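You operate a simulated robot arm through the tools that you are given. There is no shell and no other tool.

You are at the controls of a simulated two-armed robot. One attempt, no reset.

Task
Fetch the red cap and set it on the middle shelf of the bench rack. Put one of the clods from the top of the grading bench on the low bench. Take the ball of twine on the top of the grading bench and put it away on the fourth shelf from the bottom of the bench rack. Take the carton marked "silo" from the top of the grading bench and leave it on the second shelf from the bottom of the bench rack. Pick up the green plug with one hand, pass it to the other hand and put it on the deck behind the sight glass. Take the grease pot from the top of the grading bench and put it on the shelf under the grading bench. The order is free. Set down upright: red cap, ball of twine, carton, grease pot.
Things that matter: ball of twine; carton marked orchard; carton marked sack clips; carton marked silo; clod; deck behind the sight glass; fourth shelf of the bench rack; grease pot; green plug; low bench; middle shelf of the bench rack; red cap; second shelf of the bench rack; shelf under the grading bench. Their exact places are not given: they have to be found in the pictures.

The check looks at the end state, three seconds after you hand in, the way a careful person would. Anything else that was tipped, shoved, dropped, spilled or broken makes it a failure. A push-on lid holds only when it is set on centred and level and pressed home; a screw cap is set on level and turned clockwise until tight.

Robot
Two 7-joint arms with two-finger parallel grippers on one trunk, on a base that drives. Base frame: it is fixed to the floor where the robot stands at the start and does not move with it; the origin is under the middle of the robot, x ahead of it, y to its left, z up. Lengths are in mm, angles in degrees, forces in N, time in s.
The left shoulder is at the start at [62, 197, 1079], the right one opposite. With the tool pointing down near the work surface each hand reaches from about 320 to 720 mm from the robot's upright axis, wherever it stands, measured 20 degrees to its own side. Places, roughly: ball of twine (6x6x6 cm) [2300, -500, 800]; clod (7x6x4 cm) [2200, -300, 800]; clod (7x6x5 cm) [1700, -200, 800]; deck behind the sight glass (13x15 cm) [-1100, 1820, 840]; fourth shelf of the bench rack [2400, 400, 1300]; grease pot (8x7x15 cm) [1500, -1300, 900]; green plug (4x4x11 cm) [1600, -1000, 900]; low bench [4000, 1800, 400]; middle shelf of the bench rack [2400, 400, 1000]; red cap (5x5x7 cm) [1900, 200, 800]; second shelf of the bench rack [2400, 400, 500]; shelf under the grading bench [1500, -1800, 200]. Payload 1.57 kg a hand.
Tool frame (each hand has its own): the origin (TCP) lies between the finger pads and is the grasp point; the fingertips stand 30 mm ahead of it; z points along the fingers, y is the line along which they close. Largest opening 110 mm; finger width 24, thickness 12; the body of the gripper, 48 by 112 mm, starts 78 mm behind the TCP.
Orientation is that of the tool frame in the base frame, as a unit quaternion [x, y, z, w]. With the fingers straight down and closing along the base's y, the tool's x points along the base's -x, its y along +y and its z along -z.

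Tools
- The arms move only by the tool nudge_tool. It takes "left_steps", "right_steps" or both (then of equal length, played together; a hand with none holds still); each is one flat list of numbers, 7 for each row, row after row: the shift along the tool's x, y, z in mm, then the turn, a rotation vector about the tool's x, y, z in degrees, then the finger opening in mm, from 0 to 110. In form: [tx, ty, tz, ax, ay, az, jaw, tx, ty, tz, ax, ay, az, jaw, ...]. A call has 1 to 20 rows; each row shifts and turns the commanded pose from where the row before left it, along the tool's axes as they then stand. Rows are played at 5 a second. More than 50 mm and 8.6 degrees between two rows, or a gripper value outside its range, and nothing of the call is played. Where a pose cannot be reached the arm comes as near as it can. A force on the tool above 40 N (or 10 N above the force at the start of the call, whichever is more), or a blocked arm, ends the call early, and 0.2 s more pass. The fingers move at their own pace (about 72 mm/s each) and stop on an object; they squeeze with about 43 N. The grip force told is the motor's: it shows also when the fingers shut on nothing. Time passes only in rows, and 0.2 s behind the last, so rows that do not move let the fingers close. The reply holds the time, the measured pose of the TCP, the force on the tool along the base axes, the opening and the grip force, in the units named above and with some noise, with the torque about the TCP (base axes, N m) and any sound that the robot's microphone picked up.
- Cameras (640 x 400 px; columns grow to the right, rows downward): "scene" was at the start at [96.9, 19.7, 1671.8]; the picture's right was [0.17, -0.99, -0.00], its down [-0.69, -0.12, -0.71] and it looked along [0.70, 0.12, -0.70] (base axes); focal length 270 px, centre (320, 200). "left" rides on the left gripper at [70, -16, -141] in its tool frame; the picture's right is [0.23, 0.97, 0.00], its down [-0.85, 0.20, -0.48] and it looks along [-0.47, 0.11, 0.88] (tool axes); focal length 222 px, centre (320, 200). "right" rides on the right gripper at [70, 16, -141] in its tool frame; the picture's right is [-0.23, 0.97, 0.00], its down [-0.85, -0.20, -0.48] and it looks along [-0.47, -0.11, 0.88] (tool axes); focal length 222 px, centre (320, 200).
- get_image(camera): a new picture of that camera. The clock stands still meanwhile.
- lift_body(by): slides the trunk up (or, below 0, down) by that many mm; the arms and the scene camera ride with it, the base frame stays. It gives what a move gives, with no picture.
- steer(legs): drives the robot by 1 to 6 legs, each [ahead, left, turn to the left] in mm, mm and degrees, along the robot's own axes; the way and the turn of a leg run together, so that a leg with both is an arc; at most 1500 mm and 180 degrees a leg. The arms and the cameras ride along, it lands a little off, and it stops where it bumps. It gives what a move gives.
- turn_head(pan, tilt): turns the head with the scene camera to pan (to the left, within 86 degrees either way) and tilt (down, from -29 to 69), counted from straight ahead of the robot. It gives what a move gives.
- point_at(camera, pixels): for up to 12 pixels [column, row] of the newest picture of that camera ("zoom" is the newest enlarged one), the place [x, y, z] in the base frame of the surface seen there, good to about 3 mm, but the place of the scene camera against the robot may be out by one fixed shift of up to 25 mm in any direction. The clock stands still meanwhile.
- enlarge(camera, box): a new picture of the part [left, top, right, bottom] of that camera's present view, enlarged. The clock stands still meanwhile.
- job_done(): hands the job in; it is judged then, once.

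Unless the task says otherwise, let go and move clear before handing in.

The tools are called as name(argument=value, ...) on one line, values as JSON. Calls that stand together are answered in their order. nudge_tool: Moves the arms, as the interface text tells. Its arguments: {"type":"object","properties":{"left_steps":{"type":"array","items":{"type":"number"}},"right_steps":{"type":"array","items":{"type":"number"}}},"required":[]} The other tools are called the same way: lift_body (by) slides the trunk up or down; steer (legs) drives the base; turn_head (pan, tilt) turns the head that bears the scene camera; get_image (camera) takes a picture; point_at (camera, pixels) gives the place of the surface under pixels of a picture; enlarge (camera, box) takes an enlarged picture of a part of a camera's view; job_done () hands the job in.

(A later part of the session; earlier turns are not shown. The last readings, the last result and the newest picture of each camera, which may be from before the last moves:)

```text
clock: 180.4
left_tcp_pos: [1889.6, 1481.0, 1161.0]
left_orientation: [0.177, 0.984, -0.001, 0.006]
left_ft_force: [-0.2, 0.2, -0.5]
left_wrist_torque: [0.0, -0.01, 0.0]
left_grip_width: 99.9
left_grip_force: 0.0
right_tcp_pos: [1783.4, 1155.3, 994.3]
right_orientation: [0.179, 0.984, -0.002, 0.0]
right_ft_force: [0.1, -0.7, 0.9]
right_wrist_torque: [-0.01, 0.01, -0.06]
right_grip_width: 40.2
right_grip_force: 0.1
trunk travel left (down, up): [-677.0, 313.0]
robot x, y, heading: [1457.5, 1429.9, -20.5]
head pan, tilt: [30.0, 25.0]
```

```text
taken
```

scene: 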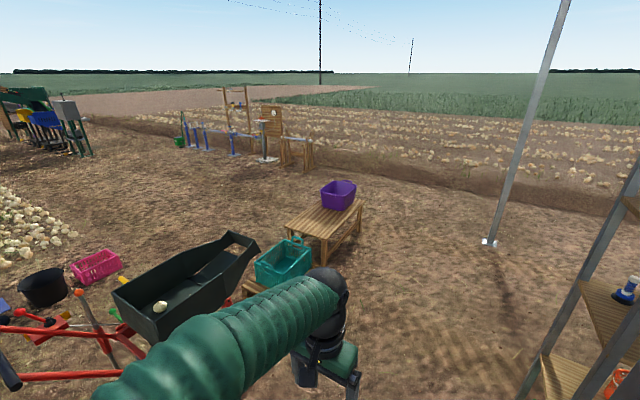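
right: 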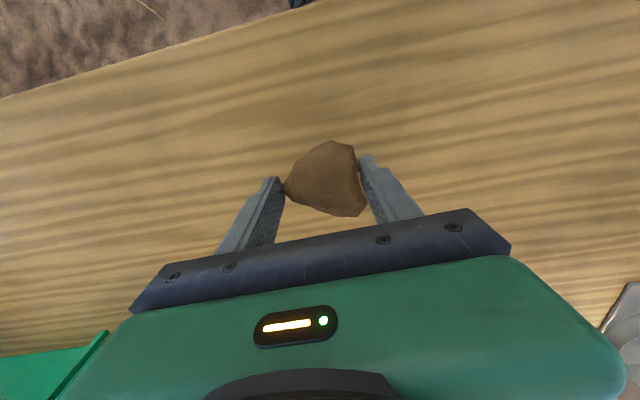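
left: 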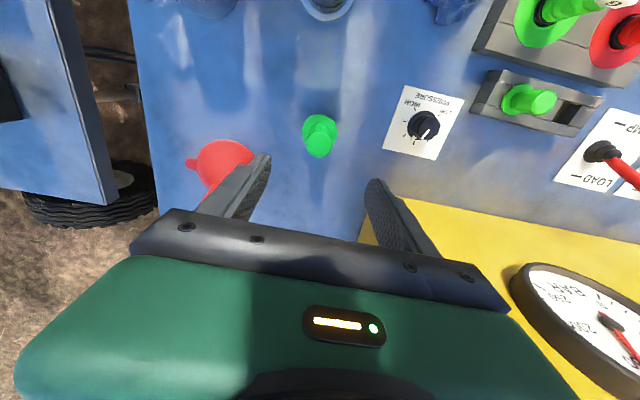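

The right grip reads 40 mm with no force: the clod slipped out on the way. I must find it; looking back along the path.

turn_head(pan=-60, tilt=45)

get_image(camera="scene")

turn_head(pan=-60, tilt=20)

get_image(camera="scene")

get_image(camera="right")

```text
clock: 182.0
left_tcp_pos: [1889.7, 1481.5, 1159.6]
left_orientation: [0.176, 0.984, -0.002, 0.007]
left_ft_force: [0.5, -0.7, 0.0]
left_wrist_torque: [-0.03, 0.01, -0.01]
left_grip_width: 99.9
left_grip_force: 0.1
right_tcp_pos: [1783.9, 1156.1, 994.7]
right_orientation: [0.179, 0.984, -0.002, 0.0]
right_ft_force: [-0.2, -0.1, 0.2]
right_wrist_torque: [-0.04, 0.02, 0.01]
right_grip_width: 40.0
right_grip_force: 0.1
trunk travel left (down, up): [-677.0, 313.0]
robot x, y, heading: [1454.7, 1428.6, -20.1]
head pan, tilt: [-60.0, 45.0]
```

```text
taken
```

scene: 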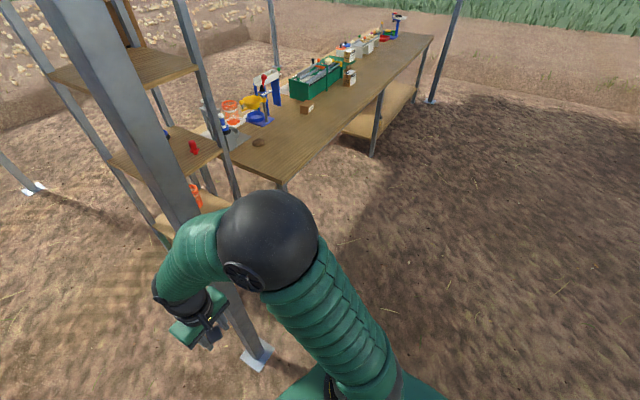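

```text
clock: 182.9
left_tcp_pos: [1889.3, 1481.2, 1159.8]
left_orientation: [0.177, 0.984, -0.002, 0.007]
left_ft_force: [0.6, -0.2, -0.1]
left_wrist_torque: [-0.01, 0.02, 0.0]
left_grip_width: 100.1
left_grip_force: 0.0
right_tcp_pos: [1783.8, 1155.2, 994.8]
right_orientation: [0.179, 0.984, -0.003, 0.0]
right_ft_force: [0.0, -0.5, 0.1]
right_wrist_torque: [0.0, 0.0, 0.0]
right_grip_width: 40.1
right_grip_force: 0.0
trunk travel left (down, up): [-677.0, 313.0]
robot x, y, heading: [1456.6, 1426.6, -20.3]
head pan, tilt: [-60.0, 20.0]
```

```text
taken
```

scene: 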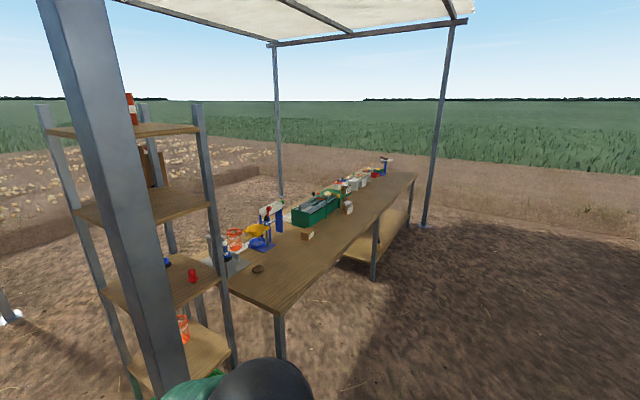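

```text
taken
```

right: 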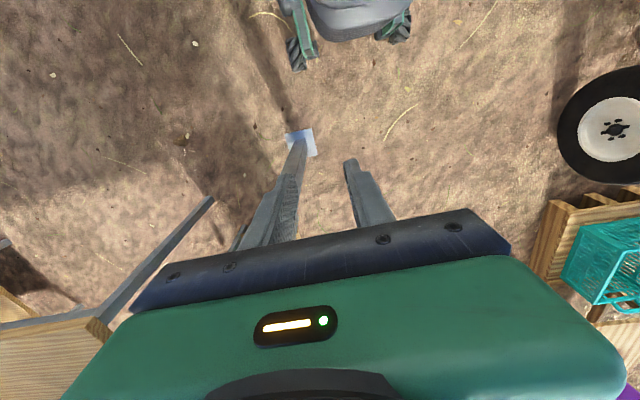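

enlarge(camera="right", box=[120, 90, 280, 210])

point_at(camera="right", pixels=[[182, 140], [192, 45], [300, 140], [200, 205], [305, 145]])

turn_head(pan=-86, tilt=50)

get_image(camera="scene")

```text
3.33 times, centred on (200, 150) of right
```

zoom: 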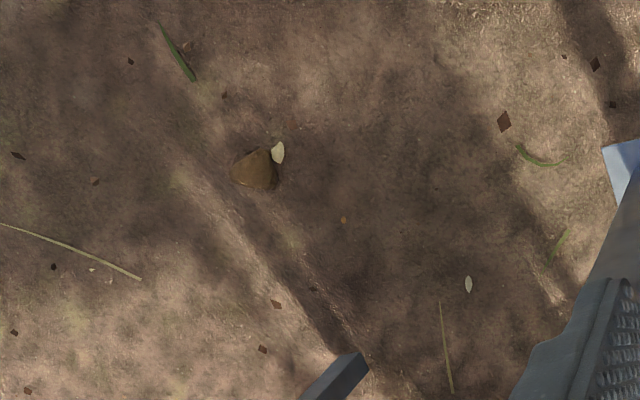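

```text
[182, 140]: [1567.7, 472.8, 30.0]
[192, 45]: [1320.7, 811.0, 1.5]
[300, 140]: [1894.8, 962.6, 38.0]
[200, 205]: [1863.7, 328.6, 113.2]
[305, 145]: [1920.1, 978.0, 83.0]
```

```text
clock: 183.8
left_tcp_pos: [1890.2, 1480.4, 1159.6]
left_orientation: [0.177, 0.984, -0.002, 0.006]
left_ft_force: [0.0, 0.7, -0.7]
left_wrist_torque: [0.05, 0.03, -0.03]
left_grip_width: 99.9
left_grip_force: 0.0
right_tcp_pos: [1784.8, 1157.4, 995.3]
right_orientation: [0.178, 0.984, -0.003, 0.001]
right_ft_force: [-0.7, -0.1, -0.1]
right_wrist_torque: [0.03, -0.03, -0.04]
right_grip_width: 40.1
right_grip_force: 0.0
trunk travel left (down, up): [-677.0, 313.0]
robot x, y, heading: [1454.6, 1432.7, -20.2]
head pan, tilt: [-85.9, 50.0]
```

```text
taken
```

scene: 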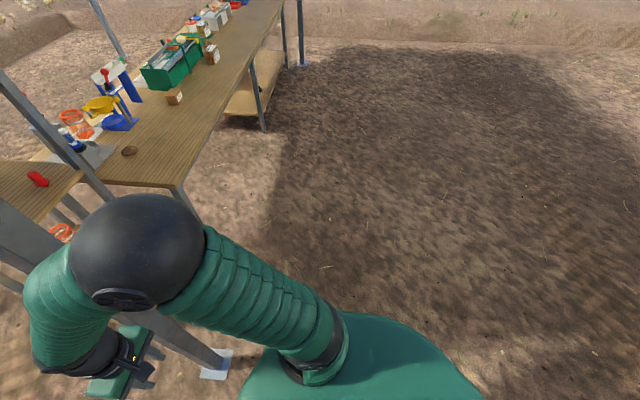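

The clod lies intact on the ground at (1568,473). I'll position the robot so it is in front of the right hand and lower the trunk to pick it up.

steer(legs=[[-90, -666, 0]])

nudge_tool(right_steps=[0, 0, 0, 0, 0, 0, 80, 0, 0, 0, 0, 0, 0, 110])

lift_body(by=-400)

lift_body(by=-270)

get_image(camera="right")

```text
clock: 187.6
left_tcp_pos: [1576.0, 892.1, 1158.3]
left_orientation: [0.179, 0.984, -0.003, 0.006]
left_ft_force: [0.4, 0.0, -0.2]
left_wrist_torque: [-0.01, -0.02, -0.01]
left_grip_width: 100.2
left_grip_force: 0.1
right_tcp_pos: [1468.8, 564.9, 995.5]
right_orientation: [0.179, 0.984, -0.005, 0.001]
right_ft_force: [0.4, 0.7, -0.3]
right_wrist_torque: [-0.02, -0.03, -0.03]
right_grip_width: 40.3
right_grip_force: 0.1
trunk travel left (down, up): [-677.0, 313.0]
robot x, y, heading: [1141.5, 837.6, -20.3]
head pan, tilt: [-85.9, 50.0]
```

```text
clock: 188.2
left_tcp_pos: [1573.7, 888.1, 1159.8]
left_orientation: [0.178, 0.984, -0.002, 0.007]
left_ft_force: [0.5, -1.3, 0.5]
left_wrist_torque: [0.0, 0.0, -0.01]
left_grip_width: 100.0
left_grip_force: 0.0
right_tcp_pos: [1467.6, 563.0, 995.3]
right_orientation: [0.179, 0.984, -0.003, 0.001]
right_ft_force: [-0.3, 0.3, -0.2]
right_wrist_torque: [0.0, -0.04, -0.02]
right_grip_width: 109.8
right_grip_force: 0.1
trunk travel left (down, up): [-677.0, 313.0]
robot x, y, heading: [1140.1, 835.9, -20.4]
head pan, tilt: [-85.9, 50.0]
```

```text
clock: 192.0
left_tcp_pos: [1573.4, 887.7, 760.3]
left_orientation: [0.178, 0.984, -0.001, 0.006]
left_ft_force: [-0.1, 0.0, 0.7]
left_wrist_torque: [0.0, -0.02, -0.01]
left_grip_width: 100.0
left_grip_force: 0.1
right_tcp_pos: [1468.1, 561.5, 595.2]
right_orientation: [0.179, 0.984, -0.002, 0.001]
right_ft_force: [-0.1, -0.1, 0.0]
right_wrist_torque: [0.05, 0.01, 0.01]
right_grip_width: 110.0
right_grip_force: 0.0
trunk travel left (down, up): [-277.0, 713.0]
robot x, y, heading: [1138.4, 837.6, -20.3]
head pan, tilt: [-85.9, 50.0]
```

```text
clock: 194.8
left_tcp_pos: [1573.2, 888.1, 490.3]
left_orientation: [0.178, 0.984, -0.002, 0.006]
left_ft_force: [-1.5, 0.0, 0.3]
left_wrist_torque: [0.0, 0.0, 0.03]
left_grip_width: 99.6
left_grip_force: 0.1
right_tcp_pos: [1467.2, 562.8, 324.8]
right_orientation: [0.18, 0.984, -0.003, 0.001]
right_ft_force: [0.5, -0.1, -0.3]
right_wrist_torque: [0.04, -0.01, -0.02]
right_grip_width: 110.2
right_grip_force: 0.1
trunk travel left (down, up): [-7.0, 983.0]
robot x, y, heading: [1136.8, 838.4, -20.4]
head pan, tilt: [-85.9, 50.0]
```

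```text
taken
```

right: 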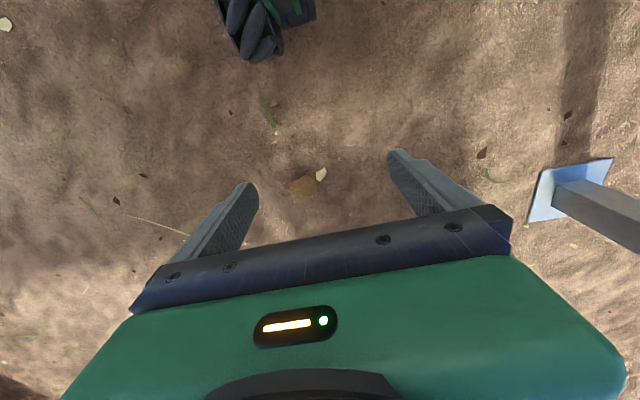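

enlarge(camera="right", box=[250, 130, 370, 220])

point_at(camera="zoom", pixels=[[240, 280], [210, 280], [290, 290], [260, 310], [320, 280], [280, 250], [380, 200], [240, 320]])

```text
4.44 times, centred on (310, 175) of right
```

zoom: 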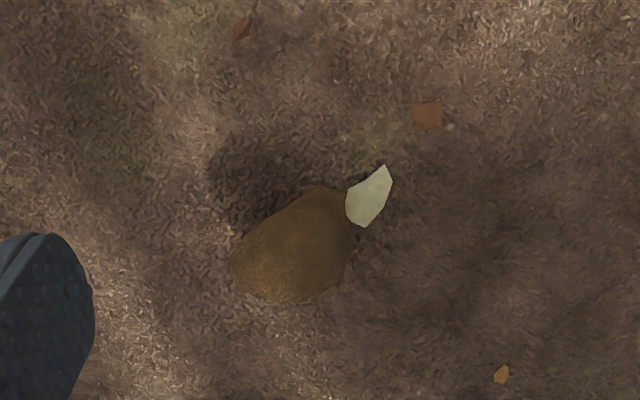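

```text
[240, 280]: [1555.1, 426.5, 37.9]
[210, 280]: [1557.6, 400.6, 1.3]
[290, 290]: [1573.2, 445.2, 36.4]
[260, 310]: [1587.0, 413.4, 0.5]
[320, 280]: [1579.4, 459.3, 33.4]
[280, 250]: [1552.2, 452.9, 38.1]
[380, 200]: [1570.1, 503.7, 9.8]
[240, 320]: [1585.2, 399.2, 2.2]
```

nudge_tool(right_steps=[-26, -14.2, 33, 0, 0, 0, 110, -26, -14.2, 33, 0, 0, 0, 110, -26, -14.2, 33, 0, 0, 0, 110, -25, -14.2, 33, 0, 0, 0, 110, -25, -14.2, 33, 0, 0, 0, 110, 0, 0, 0, 0, 0, 0, 110])

get_image(camera="right")

enlarge(camera="right", box=[240, 80, 420, 220])

```text
clock: 196.2
left_tcp_pos: [1572.6, 888.2, 489.1]
left_orientation: [0.178, 0.984, -0.002, 0.007]
left_ft_force: [0.2, 0.8, -0.1]
left_wrist_torque: [0.0, 0.0, 0.02]
left_grip_width: 99.9
left_grip_force: 0.0
right_tcp_pos: [1562.9, 448.8, 160.7]
right_orientation: [0.178, 0.984, -0.004, 0.001]
right_ft_force: [0.3, -0.6, 0.5]
right_wrist_torque: [-0.01, 0.0, -0.03]
right_grip_width: 109.9
right_grip_force: 0.0
trunk travel left (down, up): [-7.0, 983.0]
robot x, y, heading: [1139.0, 836.0, -20.3]
head pan, tilt: [-85.9, 50.0]
```

```text
taken
```

right: 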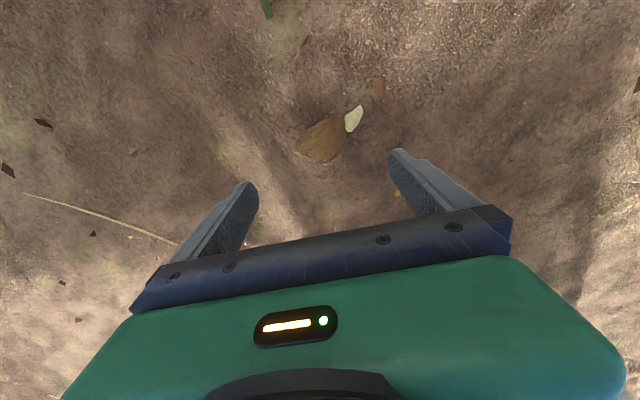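

```text
2.86 times, centred on (330, 150) of right
```

zoom: 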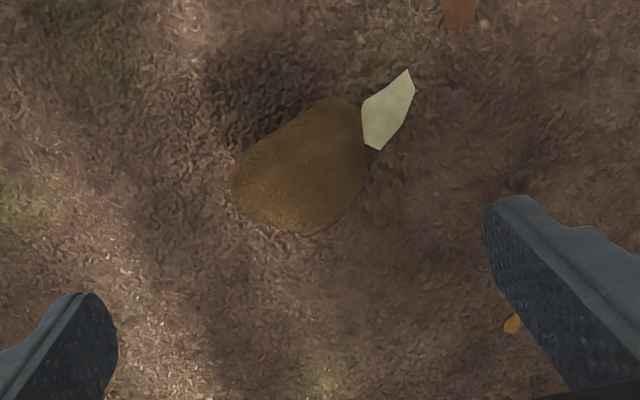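

point_at(camera="zoom", pixels=[[236, 185], [240, 205], [330, 100], [358, 115], [360, 175], [305, 230], [300, 160], [270, 170], [340, 150], [320, 200], [260, 150]])

```text
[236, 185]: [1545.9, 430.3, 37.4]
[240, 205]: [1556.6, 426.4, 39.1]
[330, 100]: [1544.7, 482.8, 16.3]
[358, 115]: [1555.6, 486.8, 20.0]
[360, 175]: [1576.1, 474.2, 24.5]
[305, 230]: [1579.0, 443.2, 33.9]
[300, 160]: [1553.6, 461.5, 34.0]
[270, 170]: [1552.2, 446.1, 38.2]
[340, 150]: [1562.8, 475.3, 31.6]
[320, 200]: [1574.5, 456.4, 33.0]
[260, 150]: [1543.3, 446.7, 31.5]
```

The clod's short side is along base x (~38 mm). I'll rotate the hand 70° so the fingers close across it, for a firmer grip.

nudge_tool(right_steps=[5, 8, 0, 0, 0, 7.8, 110, 0, 0, 0, 0, 0, 7.8, 110, 0, 0, 0, 0, 0, 7.8, 110, 0, 0, 0, 0, 0, 7.8, 110, 0, 0, 0, 0, 0, 7.8, 110, 0, 0, 0, 0, 0, 7.8, 110, 0, 0, 0, 0, 0, 7.8, 110, 0, 0, 0, 0, 0, 7.8, 110, 0, 0, 0, 0, 0, 7.8, 110, 0, 0, 0, 0, 0, 0, 100])

get_image(camera="right")

```text
clock: 198.3
left_tcp_pos: [1573.3, 888.0, 490.3]
left_orientation: [0.178, 0.984, -0.002, 0.007]
left_ft_force: [-0.2, -0.3, 0.6]
left_wrist_torque: [0.01, -0.01, 0.0]
left_grip_width: 100.1
left_grip_force: 0.1
right_tcp_pos: [1559.6, 458.0, 160.6]
right_orientation: [0.713, 0.701, -0.003, 0.002]
right_ft_force: [0.0, 1.1, -0.3]
right_wrist_torque: [0.0, -0.01, -0.01]
right_grip_width: 100.1
right_grip_force: 0.0
trunk travel left (down, up): [-7.0, 983.0]
robot x, y, heading: [1142.6, 835.9, -20.6]
head pan, tilt: [-85.9, 50.0]
```

```text
taken
```

right: 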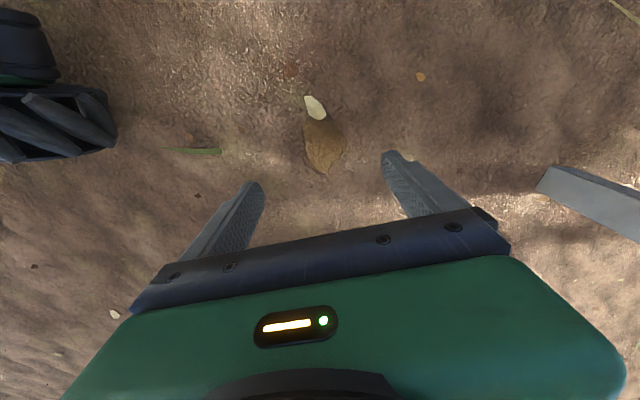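

enlarge(camera="right", box=[260, 80, 390, 190])

point_at(camera="zoom", pixels=[[228, 190], [395, 235], [400, 270], [330, 330], [235, 250], [300, 220], [370, 200], [300, 280], [345, 245]])

```text
3.64 times, centred on (325, 135) of right
```

zoom: 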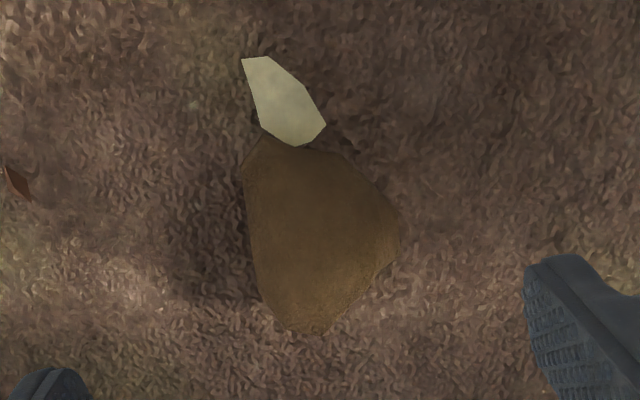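

```text
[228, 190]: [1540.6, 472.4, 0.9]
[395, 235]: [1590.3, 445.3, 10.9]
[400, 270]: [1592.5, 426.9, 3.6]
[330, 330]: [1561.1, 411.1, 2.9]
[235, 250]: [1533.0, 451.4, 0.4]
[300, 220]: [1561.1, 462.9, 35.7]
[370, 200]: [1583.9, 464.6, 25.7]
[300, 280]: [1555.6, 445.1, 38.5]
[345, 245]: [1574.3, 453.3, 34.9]
```

nudge_tool(right_steps=[-2.5, 3.2, 40, 0, 0, 0, 100, -2.5, 3.2, 40, 0, 0, 0, 100, 0, 0, 30, 0, 0, 0, 100, 0, 0, 12, 0, 0, 0, 100, 0, 0, 0, 0, 0, 0, 90])

get_image(camera="right")

```text
clock: 199.6
left_tcp_pos: [1573.3, 888.9, 489.5]
left_orientation: [0.178, 0.984, -0.002, 0.007]
left_ft_force: [0.1, -0.4, 0.3]
left_wrist_torque: [-0.04, 0.01, 0.02]
left_grip_width: 100.2
left_grip_force: 0.0
right_tcp_pos: [1565.9, 452.4, 41.1]
right_orientation: [0.713, 0.701, -0.002, 0.002]
right_ft_force: [0.7, 0.5, 0.9]
right_wrist_torque: [0.0, 0.02, -0.02]
right_grip_width: 90.0
right_grip_force: 0.2
trunk travel left (down, up): [-7.0, 983.0]
robot x, y, heading: [1135.8, 837.3, -19.9]
head pan, tilt: [-85.9, 50.0]
```

```text
taken
```

right: 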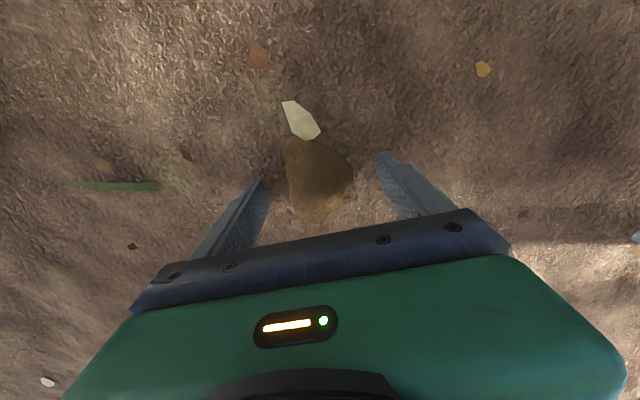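

nudge_tool(right_steps=[0, 0, 6, 0, 0, 0, 90, 0, 0, 0, 0, 0, 0, 70, 0, 0, 0, 0, 0, 0, 50, 0, 0, 0, 0, 0, 0, 30, 0, 0, 0, 0, 0, 0, 25, 0, 0, 0, 0, 0, 0, 20])

get_image(camera="right")

```text
clock: 200.9
left_tcp_pos: [1572.8, 887.2, 489.9]
left_orientation: [0.178, 0.984, -0.002, 0.007]
left_ft_force: [-0.4, -1.4, 0.0]
left_wrist_torque: [-0.04, -0.02, 0.02]
left_grip_width: 99.9
left_grip_force: 0.1
right_tcp_pos: [1567.5, 453.2, 34.1]
right_orientation: [0.713, 0.701, -0.001, 0.003]
right_ft_force: [3.3, -0.7, 3.1]
right_wrist_torque: [0.01, -0.19, -0.04]
right_grip_width: 51.2
right_grip_force: 42.3
trunk travel left (down, up): [-7.0, 983.0]
robot x, y, heading: [1140.0, 835.7, -20.3]
head pan, tilt: [-85.9, 50.0]
```

```text
taken
```

right: 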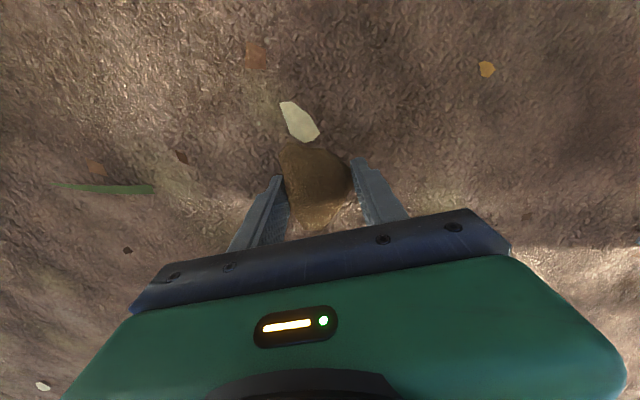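

nudge_tool(right_steps=[0, 0, -10, 0, 0, 0, 15, 0, 0, -20, 0, 0, 0, 15, 0, 0, -30, 0, 0, 0, 15, 0, 0, -40, 0, 0, 0, 15, 0, 0, 0, 0, 0, 0, 15, 0, 0, 0, 0, 0, 0, 15])

get_image(camera="right")

nudge_tool(right_steps=[0, 0, 0, 0, 0, 0, 15, 0, 0, 0, 0, 0, 0, 15, 0, 0, 0, 0, 0, 0, 15, 0, 0, 0, 0, 0, 0, 15, 0, 0, 0, 0, 0, 0, 15])

```text
clock: 202.3
left_tcp_pos: [1572.3, 887.8, 489.6]
left_orientation: [0.178, 0.984, -0.003, 0.007]
left_ft_force: [-0.1, 0.3, 0.1]
left_wrist_torque: [-0.01, 0.0, -0.02]
left_grip_width: 99.9
left_grip_force: 0.1
right_tcp_pos: [1567.0, 453.6, 134.4]
right_orientation: [0.712, 0.702, -0.002, 0.002]
right_ft_force: [-0.8, -0.6, -1.9]
right_wrist_torque: [0.0, 0.0, -0.02]
right_grip_width: 51.0
right_grip_force: 42.9
trunk travel left (down, up): [-7.0, 983.0]
robot x, y, heading: [1140.7, 835.3, -20.3]
head pan, tilt: [-85.9, 50.0]
```

```text
taken
```

right: 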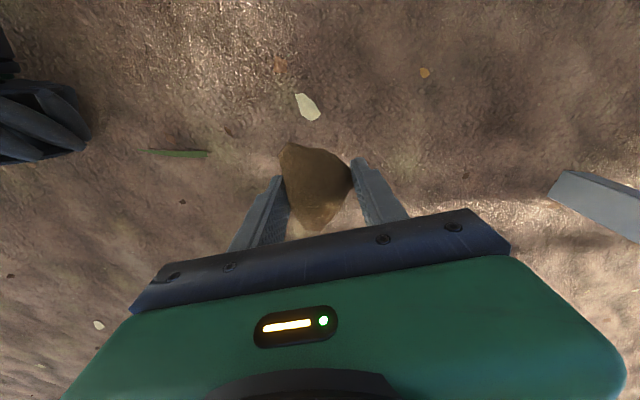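

```text
clock: 203.6
left_tcp_pos: [1571.4, 887.3, 489.1]
left_orientation: [0.177, 0.984, -0.003, 0.006]
left_ft_force: [-0.3, -0.8, -0.5]
left_wrist_torque: [0.02, 0.02, 0.0]
left_grip_width: 99.7
left_grip_force: 0.1
right_tcp_pos: [1566.0, 452.9, 134.7]
right_orientation: [0.713, 0.702, -0.002, 0.002]
right_ft_force: [-0.9, 0.1, -2.0]
right_wrist_torque: [0.02, -0.05, -0.04]
right_grip_width: 50.8
right_grip_force: 42.9
trunk travel left (down, up): [-7.0, 983.0]
robot x, y, heading: [1139.2, 837.3, -20.5]
head pan, tilt: [-85.9, 50.0]
```

Grip looks stable near 51 mm. I'll keep the clod low while driving and check the grip often; first look at the way to the low bench.

turn_head(pan=45, tilt=15)

get_image(camera="scene")

get_image(camera="right")

```text
clock: 205.7
left_tcp_pos: [1573.0, 887.7, 490.5]
left_orientation: [0.178, 0.984, -0.003, 0.007]
left_ft_force: [-0.2, 0.3, -0.2]
left_wrist_torque: [0.02, -0.02, 0.01]
left_grip_width: 99.9
left_grip_force: 0.1
right_tcp_pos: [1565.3, 452.4, 133.7]
right_orientation: [0.713, 0.702, -0.002, 0.001]
right_ft_force: [-0.3, -0.3, -2.4]
right_wrist_torque: [0.04, -0.01, 0.0]
right_grip_width: 50.5
right_grip_force: 43.1
trunk travel left (down, up): [-7.0, 983.0]
robot x, y, heading: [1137.7, 837.2, -20.4]
head pan, tilt: [45.0, 15.0]
```

```text
taken
```

scene: 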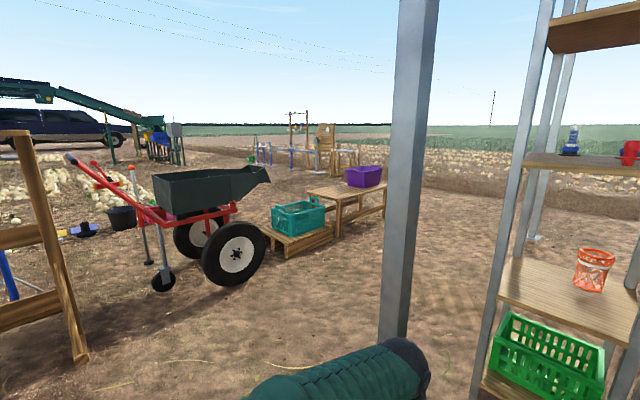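

```text
taken
```

right: 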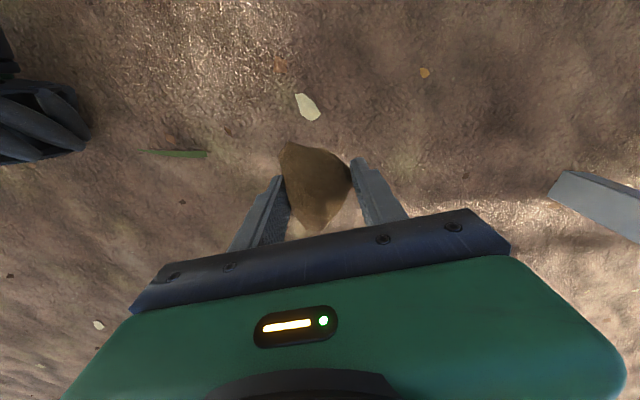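

point_at(camera="scene", pixels=[[312, 193], [336, 200], [382, 187], [345, 192], [340, 225], [330, 235], [275, 240], [235, 270], [265, 260], [375, 178], [170, 285]])

enlarge(camera="scene", box=[230, 150, 410, 270])

```text
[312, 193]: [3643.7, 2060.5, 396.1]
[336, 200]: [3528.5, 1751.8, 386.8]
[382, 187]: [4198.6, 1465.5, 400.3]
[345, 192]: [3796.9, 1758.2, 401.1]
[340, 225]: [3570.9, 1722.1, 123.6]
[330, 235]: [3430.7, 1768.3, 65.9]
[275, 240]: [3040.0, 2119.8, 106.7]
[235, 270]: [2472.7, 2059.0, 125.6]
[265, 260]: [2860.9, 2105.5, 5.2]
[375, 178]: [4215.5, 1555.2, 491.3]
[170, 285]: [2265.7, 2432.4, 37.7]
```

```text
3.33 times, centred on (320, 210) of scene
```

zoom: 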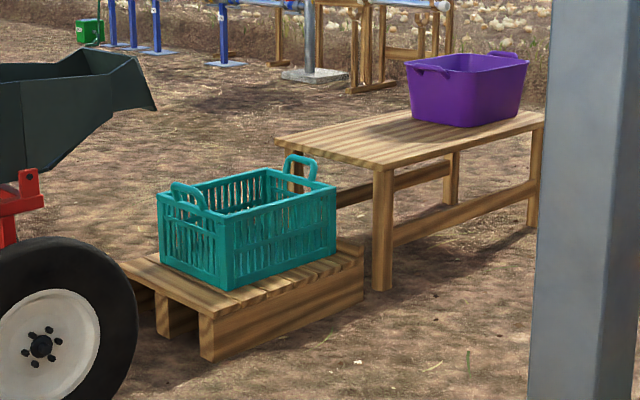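

Low bench right side is at u≈-2885, near end v≈2668; I'll approach its right long side. Drive the first leg left around the post with the clod low.

steer(legs=[[200, 920, 0]])

```text
clock: 208.7
left_tcp_pos: [1861.2, 1342.1, 488.9]
left_orientation: [0.179, 0.984, -0.007, 0.008]
left_ft_force: [0.3, 1.5, -0.6]
left_wrist_torque: [-0.08, 0.04, 0.01]
left_grip_width: 100.1
left_grip_force: 0.1
right_tcp_pos: [1847.9, 893.2, 138.8]
right_orientation: [0.717, 0.697, -0.012, 0.006]
right_ft_force: [-1.4, -0.5, -1.7]
right_wrist_torque: [0.3, -0.22, -0.06]
right_grip_width: 42.0
right_grip_force: 42.8
trunk travel left (down, up): [-7.0, 983.0]
robot x, y, heading: [1427.6, 1284.9, -20.2]
head pan, tilt: [45.0, 15.0]
stopped in leg 1: the force on the tool passed its limit at 75 N (the readings are from after the stop); the commanded pose is now the measured one
```

The right hand bumped the canopy post at (1915,945). Back away from it to the right and rearward, then check the clod.

steer(legs=[[0, -60, 0], [-250, 0, 0]])

get_image(camera="right")

get_image(camera="scene")

```text
clock: 211.1
left_tcp_pos: [1603.0, 1363.3, 490.9]
left_orientation: [0.18, 0.984, -0.002, 0.008]
left_ft_force: [0.1, 0.5, 0.1]
left_wrist_torque: [0.0, 0.02, 0.01]
left_grip_width: 100.1
left_grip_force: 0.1
right_tcp_pos: [1588.2, 919.9, 135.3]
right_orientation: [0.718, 0.696, -0.007, 0.003]
right_ft_force: [0.0, -0.5, -2.6]
right_wrist_torque: [-0.02, 0.01, 0.01]
right_grip_width: 41.4
right_grip_force: 43.2
trunk travel left (down, up): [-7.0, 983.0]
robot x, y, heading: [1170.4, 1318.2, -20.7]
head pan, tilt: [45.0, 15.0]
```

```text
taken
```

right: 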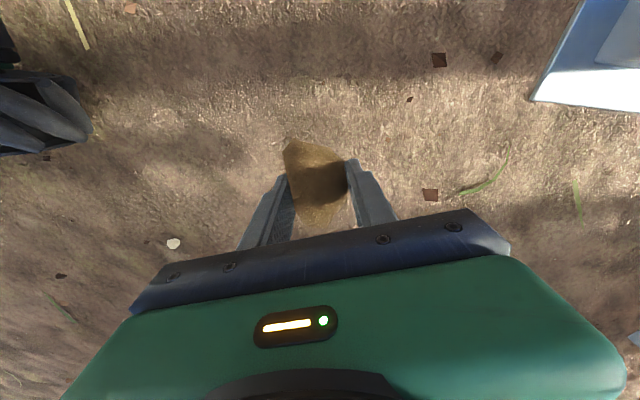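

```text
taken
```

scene: 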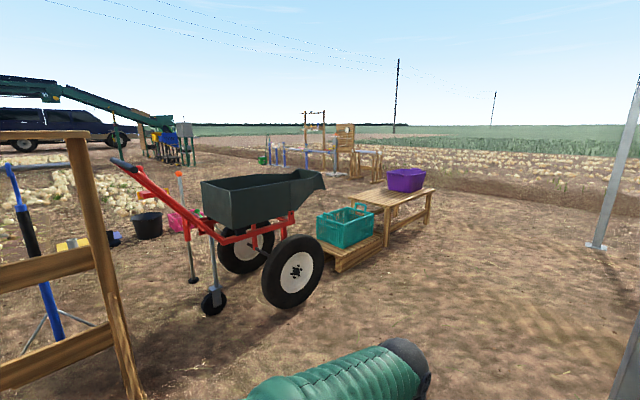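

The clod is still held but has slid (41 mm). I'll set it on the ground here and re-grip it.

nudge_tool(right_steps=[0, 0, 25, 0, 0, 0, 15, 0, 0, 20, 0, 0, 0, 15, 0, 0, 10, 0, 0, 0, 15])

get_image(camera="right")

enlarge(camera="right", box=[240, 110, 400, 240])

```text
clock: 211.9
left_tcp_pos: [1600.9, 1364.0, 491.5]
left_orientation: [0.18, 0.984, -0.002, 0.009]
left_ft_force: [0.6, 0.8, -0.1]
left_wrist_torque: [0.0, 0.01, 0.01]
left_grip_width: 100.0
left_grip_force: 0.2
right_tcp_pos: [1587.4, 918.5, 79.6]
right_orientation: [0.719, 0.695, -0.007, 0.004]
right_ft_force: [-0.8, -0.1, -2.6]
right_wrist_torque: [0.0, 0.0, -0.01]
right_grip_width: 41.8
right_grip_force: 43.1
trunk travel left (down, up): [-7.0, 983.0]
robot x, y, heading: [1169.7, 1313.9, -20.5]
head pan, tilt: [45.0, 15.0]
```

```text
taken
```

right: 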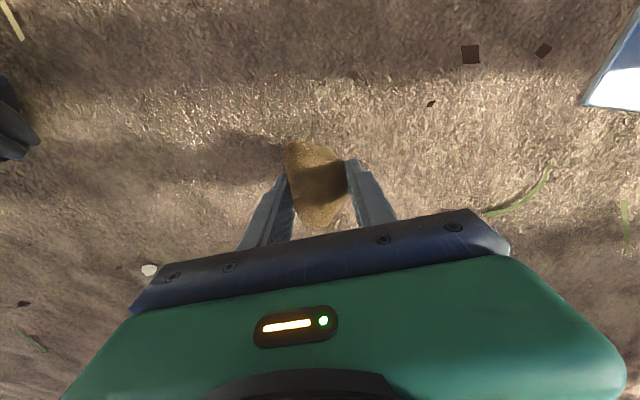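

```text
3.08 times, centred on (320, 175) of right
```

zoom: 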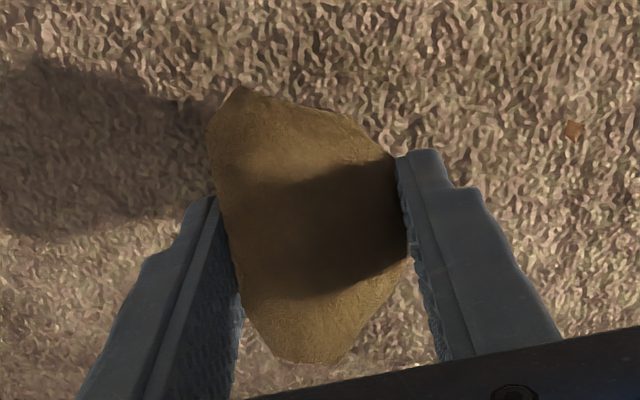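

nudge_tool(right_steps=[0, 0, 8, 0, 0, 0, 15, 0, 0, 5, 0, 0, 0, 15])

nudge_tool(right_steps=[0, 0, 5, 0, 0, 0, 15])

nudge_tool(right_steps=[0, 0, 5, 0, 0, 0, 15])

nudge_tool(right_steps=[0, 0, 4, 0, 0, 0, 15])

```text
clock: 212.5
left_tcp_pos: [1601.8, 1363.6, 490.7]
left_orientation: [0.181, 0.984, -0.002, 0.008]
left_ft_force: [-0.5, 0.2, 0.6]
left_wrist_torque: [-0.01, 0.01, 0.0]
left_grip_width: 100.0
left_grip_force: 0.1
right_tcp_pos: [1588.7, 918.4, 68.7]
right_orientation: [0.719, 0.695, -0.007, 0.004]
right_ft_force: [-0.1, 0.0, -1.6]
right_wrist_torque: [-0.01, 0.01, 0.01]
right_grip_width: 41.9
right_grip_force: 43.7
trunk travel left (down, up): [-7.0, 983.0]
robot x, y, heading: [1172.8, 1311.6, -20.7]
head pan, tilt: [45.0, 15.0]
```

```text
clock: 212.9
left_tcp_pos: [1601.9, 1363.6, 491.6]
left_orientation: [0.181, 0.983, -0.002, 0.008]
left_ft_force: [-0.1, -0.4, 0.3]
left_wrist_torque: [-0.02, 0.01, -0.02]
left_grip_width: 100.0
left_grip_force: 0.0
right_tcp_pos: [1588.6, 917.6, 63.2]
right_orientation: [0.719, 0.695, -0.007, 0.003]
right_ft_force: [0.2, 0.4, -2.7]
right_wrist_torque: [-0.03, -0.01, 0.0]
right_grip_width: 41.8
right_grip_force: 43.2
trunk travel left (down, up): [-7.0, 983.0]
robot x, y, heading: [1169.9, 1316.2, -20.3]
head pan, tilt: [45.0, 15.0]
```

```text
clock: 213.3
left_tcp_pos: [1602.0, 1363.1, 491.8]
left_orientation: [0.181, 0.984, -0.002, 0.009]
left_ft_force: [0.6, 0.2, -0.3]
left_wrist_torque: [-0.02, 0.04, -0.02]
left_grip_width: 100.3
left_grip_force: 0.2
right_tcp_pos: [1587.5, 919.3, 58.9]
right_orientation: [0.719, 0.695, -0.007, 0.002]
right_ft_force: [0.0, 0.7, -2.6]
right_wrist_torque: [-0.01, 0.0, -0.02]
right_grip_width: 41.9
right_grip_force: 42.6
trunk travel left (down, up): [-7.0, 983.0]
robot x, y, heading: [1167.2, 1314.1, -20.5]
head pan, tilt: [45.0, 15.0]
```

```text
clock: 213.7
left_tcp_pos: [1602.0, 1363.4, 491.2]
left_orientation: [0.18, 0.984, -0.001, 0.008]
left_ft_force: [0.0, -0.1, 0.1]
left_wrist_torque: [0.0, 0.01, 0.0]
left_grip_width: 100.1
left_grip_force: 0.0
right_tcp_pos: [1589.3, 918.6, 54.4]
right_orientation: [0.719, 0.695, -0.007, 0.003]
right_ft_force: [-0.5, -0.9, -2.2]
right_wrist_torque: [-0.03, -0.01, 0.01]
right_grip_width: 41.5
right_grip_force: 43.3
trunk travel left (down, up): [-7.0, 983.0]
robot x, y, heading: [1166.3, 1313.0, -20.2]
head pan, tilt: [45.0, 15.0]
```

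The grip has settled at a steady 41.7 mm over the last seconds, so I keep it. Lift slightly and drive around the post with proper clearance.

nudge_tool(right_steps=[0, 0, -20, 0, 0, 0, 10, 0, 0, -30, 0, 0, 0, 10, 0, 0, -30, 0, 0, 0, 10])

steer(legs=[[0, 560, 0]])

steer(legs=[[980, 0, 0]])

get_image(camera="right")

get_image(camera="scene")

```text
clock: 214.5
left_tcp_pos: [1601.3, 1364.5, 491.9]
left_orientation: [0.181, 0.983, -0.001, 0.008]
left_ft_force: [0.1, -0.4, 0.6]
left_wrist_torque: [0.0, 0.03, 0.02]
left_grip_width: 99.7
left_grip_force: 0.0
right_tcp_pos: [1588.4, 920.1, 135.1]
right_orientation: [0.719, 0.695, -0.007, 0.005]
right_ft_force: [-0.7, -0.8, -2.3]
right_wrist_torque: [0.01, 0.02, 0.02]
right_grip_width: 41.8
right_grip_force: 43.3
trunk travel left (down, up): [-7.0, 983.0]
robot x, y, heading: [1172.4, 1313.0, -20.6]
head pan, tilt: [45.0, 15.0]
```

```text
clock: 217.7
left_tcp_pos: [1796.0, 1892.9, 491.1]
left_orientation: [0.178, 0.984, -0.002, 0.009]
left_ft_force: [0.4, -0.2, 0.3]
left_wrist_torque: [0.03, -0.02, -0.01]
left_grip_width: 100.2
left_grip_force: 0.1
right_tcp_pos: [1786.0, 1448.8, 133.7]
right_orientation: [0.716, 0.698, -0.007, 0.004]
right_ft_force: [0.6, 0.0, -2.6]
right_wrist_torque: [0.01, 0.01, -0.03]
right_grip_width: 41.7
right_grip_force: 42.9
trunk travel left (down, up): [-7.0, 983.0]
robot x, y, heading: [1365.8, 1845.0, -20.1]
head pan, tilt: [45.0, 15.0]
```

```text
clock: 222.8
left_tcp_pos: [2714.9, 1558.2, 492.8]
left_orientation: [0.177, 0.984, -0.002, 0.009]
left_ft_force: [0.4, 0.6, 0.9]
left_wrist_torque: [-0.03, -0.01, 0.0]
left_grip_width: 99.9
left_grip_force: 0.1
right_tcp_pos: [2705.8, 1114.0, 135.2]
right_orientation: [0.716, 0.698, -0.007, 0.003]
right_ft_force: [0.8, 0.0, -1.9]
right_wrist_torque: [0.0, 0.0, 0.02]
right_grip_width: 41.5
right_grip_force: 43.2
trunk travel left (down, up): [-7.0, 983.0]
robot x, y, heading: [2285.8, 1506.0, -20.3]
head pan, tilt: [45.0, 15.0]
```

```text
taken
```

right: 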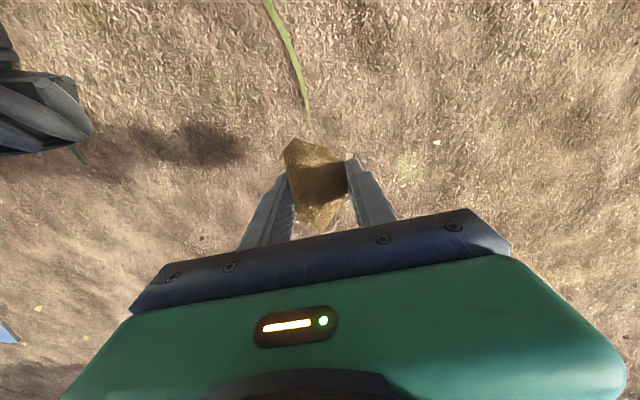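

```text
taken
```

scene: 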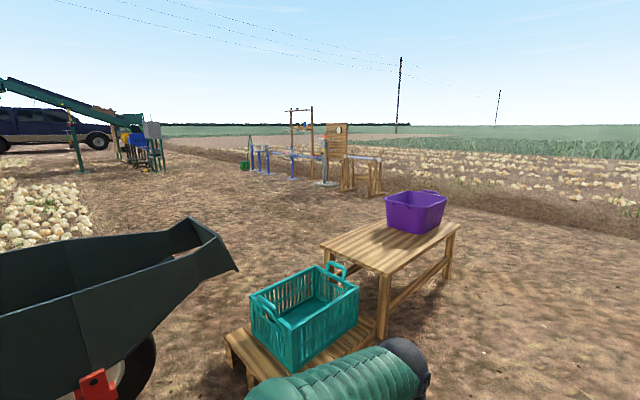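

The clod is steady. Drive on to a clear spot and turn left to face the low bench's side.

steer(legs=[[800, -180, 0], [0, 0, 90]])

turn_head(pan=0, tilt=30)

get_image(camera="scene")

get_image(camera="right")

```text
clock: 231.1
left_tcp_pos: [2923.4, 1489.5, 493.3]
left_orientation: [-0.572, 0.82, 0.006, 0.008]
left_ft_force: [0.4, -0.5, -0.3]
left_wrist_torque: [0.0, -0.02, 0.01]
left_grip_width: 99.9
left_grip_force: 0.2
right_tcp_pos: [3367.2, 1482.1, 134.6]
right_orientation: [0.012, 1.0, -0.002, 0.007]
right_ft_force: [-0.3, -0.3, -2.9]
right_wrist_torque: [0.01, -0.01, -0.01]
right_grip_width: 41.4
right_grip_force: 42.3
trunk travel left (down, up): [-7.0, 983.0]
robot x, y, heading: [2977.4, 1062.4, 70.1]
head pan, tilt: [45.0, 15.0]
```

```text
clock: 232.2
left_tcp_pos: [2922.9, 1489.0, 493.1]
left_orientation: [-0.571, 0.821, 0.006, 0.01]
left_ft_force: [-0.4, 0.3, 1.0]
left_wrist_torque: [0.03, 0.02, 0.02]
left_grip_width: 99.9
left_grip_force: 0.1
right_tcp_pos: [3367.0, 1480.7, 135.7]
right_orientation: [0.012, 1.0, -0.001, 0.009]
right_ft_force: [0.4, -0.6, -2.8]
right_wrist_torque: [0.01, -0.02, 0.01]
right_grip_width: 41.8
right_grip_force: 43.1
trunk travel left (down, up): [-7.0, 983.0]
robot x, y, heading: [2976.1, 1057.9, 69.9]
head pan, tilt: [0.0, 30.0]
```

```text
taken
```

scene: 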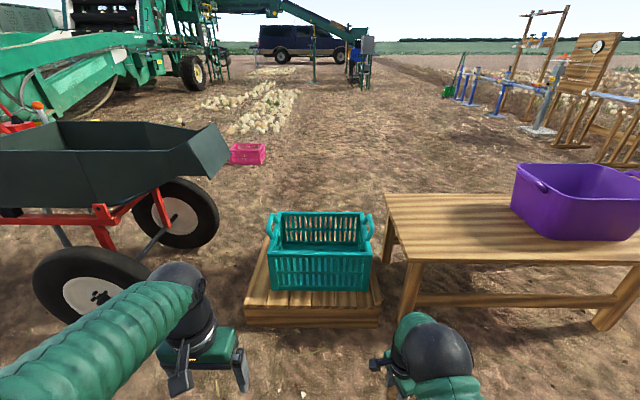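

```text
taken
```

right: 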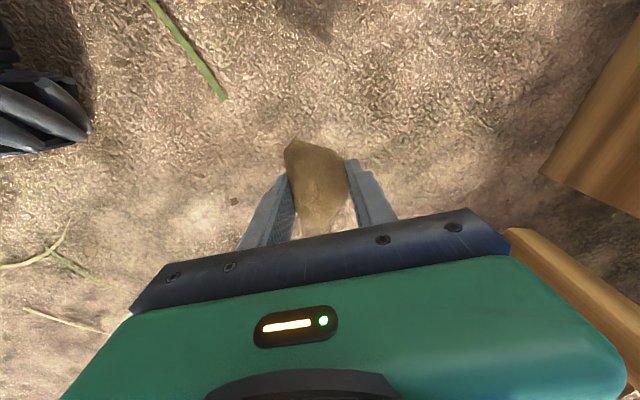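

point_at(camera="scene", pixels=[[402, 257], [385, 198], [450, 250], [510, 205], [540, 258], [460, 225], [430, 215], [520, 170]])

```text
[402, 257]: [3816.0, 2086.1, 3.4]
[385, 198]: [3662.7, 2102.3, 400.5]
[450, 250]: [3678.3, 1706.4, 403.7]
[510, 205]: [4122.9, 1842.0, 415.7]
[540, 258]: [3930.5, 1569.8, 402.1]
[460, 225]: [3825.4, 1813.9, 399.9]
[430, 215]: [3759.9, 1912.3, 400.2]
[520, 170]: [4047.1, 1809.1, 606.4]
```

Free bench area is left of the purple crate; target ≈ (3740,1791), surface z≈401. Raise the trunk, then drive there.

lift_body(by=400)

steer(legs=[[0, -243, 0], [420, 0, 0]])

get_image(camera="scene")

get_image(camera="right")

```text
clock: 236.0
left_tcp_pos: [2922.4, 1488.7, 893.1]
left_orientation: [-0.572, 0.82, 0.006, 0.009]
left_ft_force: [-0.9, 0.1, 0.1]
left_wrist_torque: [0.01, 0.02, -0.01]
left_grip_width: 100.0
left_grip_force: 0.1
right_tcp_pos: [3367.6, 1481.2, 535.8]
right_orientation: [0.012, 1.0, -0.001, 0.008]
right_ft_force: [0.4, -0.4, -2.0]
right_wrist_torque: [-0.02, 0.02, 0.05]
right_grip_width: 41.5
right_grip_force: 42.7
trunk travel left (down, up): [-407.0, 583.0]
robot x, y, heading: [2976.5, 1060.9, 69.9]
head pan, tilt: [0.0, 30.0]
```

```text
clock: 240.0
left_tcp_pos: [3295.9, 1804.0, 893.0]
left_orientation: [-0.571, 0.821, 0.006, 0.008]
left_ft_force: [0.6, 0.8, 0.8]
left_wrist_torque: [0.01, 0.01, 0.01]
left_grip_width: 99.9
left_grip_force: 0.0
right_tcp_pos: [3741.2, 1796.3, 536.3]
right_orientation: [0.012, 1.0, -0.001, 0.008]
right_ft_force: [-0.4, 0.6, -2.3]
right_wrist_torque: [-0.02, -0.01, 0.02]
right_grip_width: 41.5
right_grip_force: 43.2
trunk travel left (down, up): [-407.0, 583.0]
robot x, y, heading: [3350.1, 1373.1, 70.0]
head pan, tilt: [0.0, 30.0]
```

```text
taken
```

scene: 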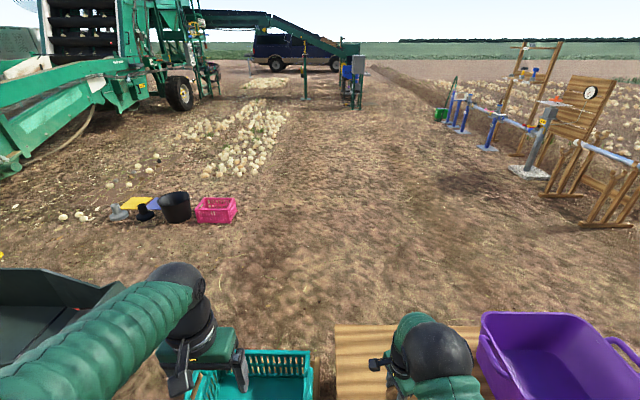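

```text
taken
```

right: 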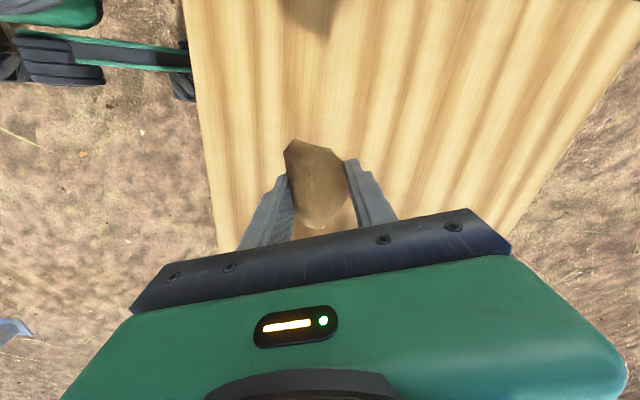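

point_at(camera="right", pixels=[[210, 150], [230, 190], [400, 150], [560, 150], [320, 130], [320, 180]])

nudge_tool(right_steps=[0, 0, 25, 0, 0, 0, 10, 0, 0, 25, 0, 0, 0, 10, 0, 0, 20, 0, 0, 0, 10])

get_image(camera="right")

```text
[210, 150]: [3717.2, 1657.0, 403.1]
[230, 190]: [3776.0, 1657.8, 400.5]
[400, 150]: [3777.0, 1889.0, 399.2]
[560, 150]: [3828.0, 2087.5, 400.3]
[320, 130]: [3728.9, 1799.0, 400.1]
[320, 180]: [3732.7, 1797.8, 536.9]
```

```text
clock: 240.8
left_tcp_pos: [3296.9, 1802.3, 893.9]
left_orientation: [-0.572, 0.82, 0.007, 0.01]
left_ft_force: [-0.3, -0.1, 0.4]
left_wrist_torque: [0.02, -0.01, 0.0]
left_grip_width: 100.0
left_grip_force: 0.0
right_tcp_pos: [3742.5, 1794.2, 466.2]
right_orientation: [0.012, 1.0, -0.001, 0.009]
right_ft_force: [0.3, -0.4, -1.9]
right_wrist_torque: [0.02, 0.02, 0.04]
right_grip_width: 41.5
right_grip_force: 42.8
trunk travel left (down, up): [-407.0, 583.0]
robot x, y, heading: [3350.9, 1372.2, 70.0]
head pan, tilt: [0.0, 30.0]
```

```text
taken
```

right: 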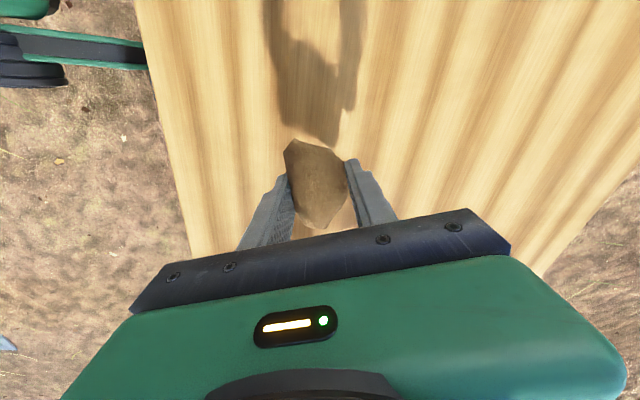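

nudge_tool(right_steps=[0, 0, 8, 0, 0, 0, 10, 0, 0, 5, 0, 0, 0, 10])

nudge_tool(right_steps=[0, 0, 4, 0, 0, 0, 10])

nudge_tool(right_steps=[0, 0, 4, 0, 0, 0, 10])

nudge_tool(right_steps=[0, 0, 3, 0, 0, 0, 10])

```text
clock: 241.4
left_tcp_pos: [3296.6, 1801.3, 893.6]
left_orientation: [-0.571, 0.821, 0.007, 0.009]
left_ft_force: [-0.1, 0.6, -1.1]
left_wrist_torque: [0.02, -0.01, -0.01]
left_grip_width: 99.9
left_grip_force: 0.0
right_tcp_pos: [3743.2, 1794.5, 453.9]
right_orientation: [0.012, 1.0, 0.001, 0.009]
right_ft_force: [0.0, 0.2, -1.6]
right_wrist_torque: [0.0, 0.0, 0.0]
right_grip_width: 41.6
right_grip_force: 42.6
trunk travel left (down, up): [-407.0, 583.0]
robot x, y, heading: [3348.2, 1371.7, 70.2]
head pan, tilt: [0.0, 30.0]
```

```text
clock: 241.8
left_tcp_pos: [3297.3, 1801.4, 892.4]
left_orientation: [-0.571, 0.821, 0.007, 0.009]
left_ft_force: [-0.3, 0.2, 0.3]
left_wrist_torque: [0.0, -0.01, 0.0]
left_grip_width: 99.9
left_grip_force: 0.2
right_tcp_pos: [3742.7, 1795.2, 449.5]
right_orientation: [0.013, 1.0, 0.0, 0.009]
right_ft_force: [0.0, 0.1, -0.9]
right_wrist_torque: [0.01, 0.0, 0.03]
right_grip_width: 41.4
right_grip_force: 43.0
trunk travel left (down, up): [-407.0, 583.0]
robot x, y, heading: [3348.1, 1372.8, 70.0]
head pan, tilt: [0.0, 30.0]
```

```text
clock: 242.2
left_tcp_pos: [3295.2, 1799.0, 893.7]
left_orientation: [-0.571, 0.821, 0.006, 0.011]
left_ft_force: [0.6, -0.6, -0.5]
left_wrist_torque: [0.02, 0.0, 0.01]
left_grip_width: 99.9
left_grip_force: 0.0
right_tcp_pos: [3742.8, 1795.1, 448.4]
right_orientation: [0.012, 1.0, 0.001, 0.01]
right_ft_force: [-0.9, -3.6, 12.6]
right_wrist_torque: [0.05, -0.03, -0.02]
right_grip_width: 41.7
right_grip_force: 43.1
trunk travel left (down, up): [-407.0, 583.0]
robot x, y, heading: [3348.2, 1373.7, 69.8]
head pan, tilt: [0.0, 30.0]
```

```text
clock: 242.6
left_tcp_pos: [3293.3, 1798.9, 895.5]
left_orientation: [-0.571, 0.821, 0.007, 0.012]
left_ft_force: [-0.2, -0.1, 0.2]
left_wrist_torque: [-0.04, -0.01, 0.01]
left_grip_width: 100.0
left_grip_force: 0.1
right_tcp_pos: [3742.5, 1794.6, 446.9]
right_orientation: [0.012, 1.0, 0.001, 0.01]
right_ft_force: [0.2, -7.9, 29.9]
right_wrist_torque: [0.12, -0.15, -0.01]
right_grip_width: 42.0
right_grip_force: 43.5
trunk travel left (down, up): [-407.0, 583.0]
robot x, y, heading: [3348.6, 1372.0, 70.1]
head pan, tilt: [0.0, 30.0]
```

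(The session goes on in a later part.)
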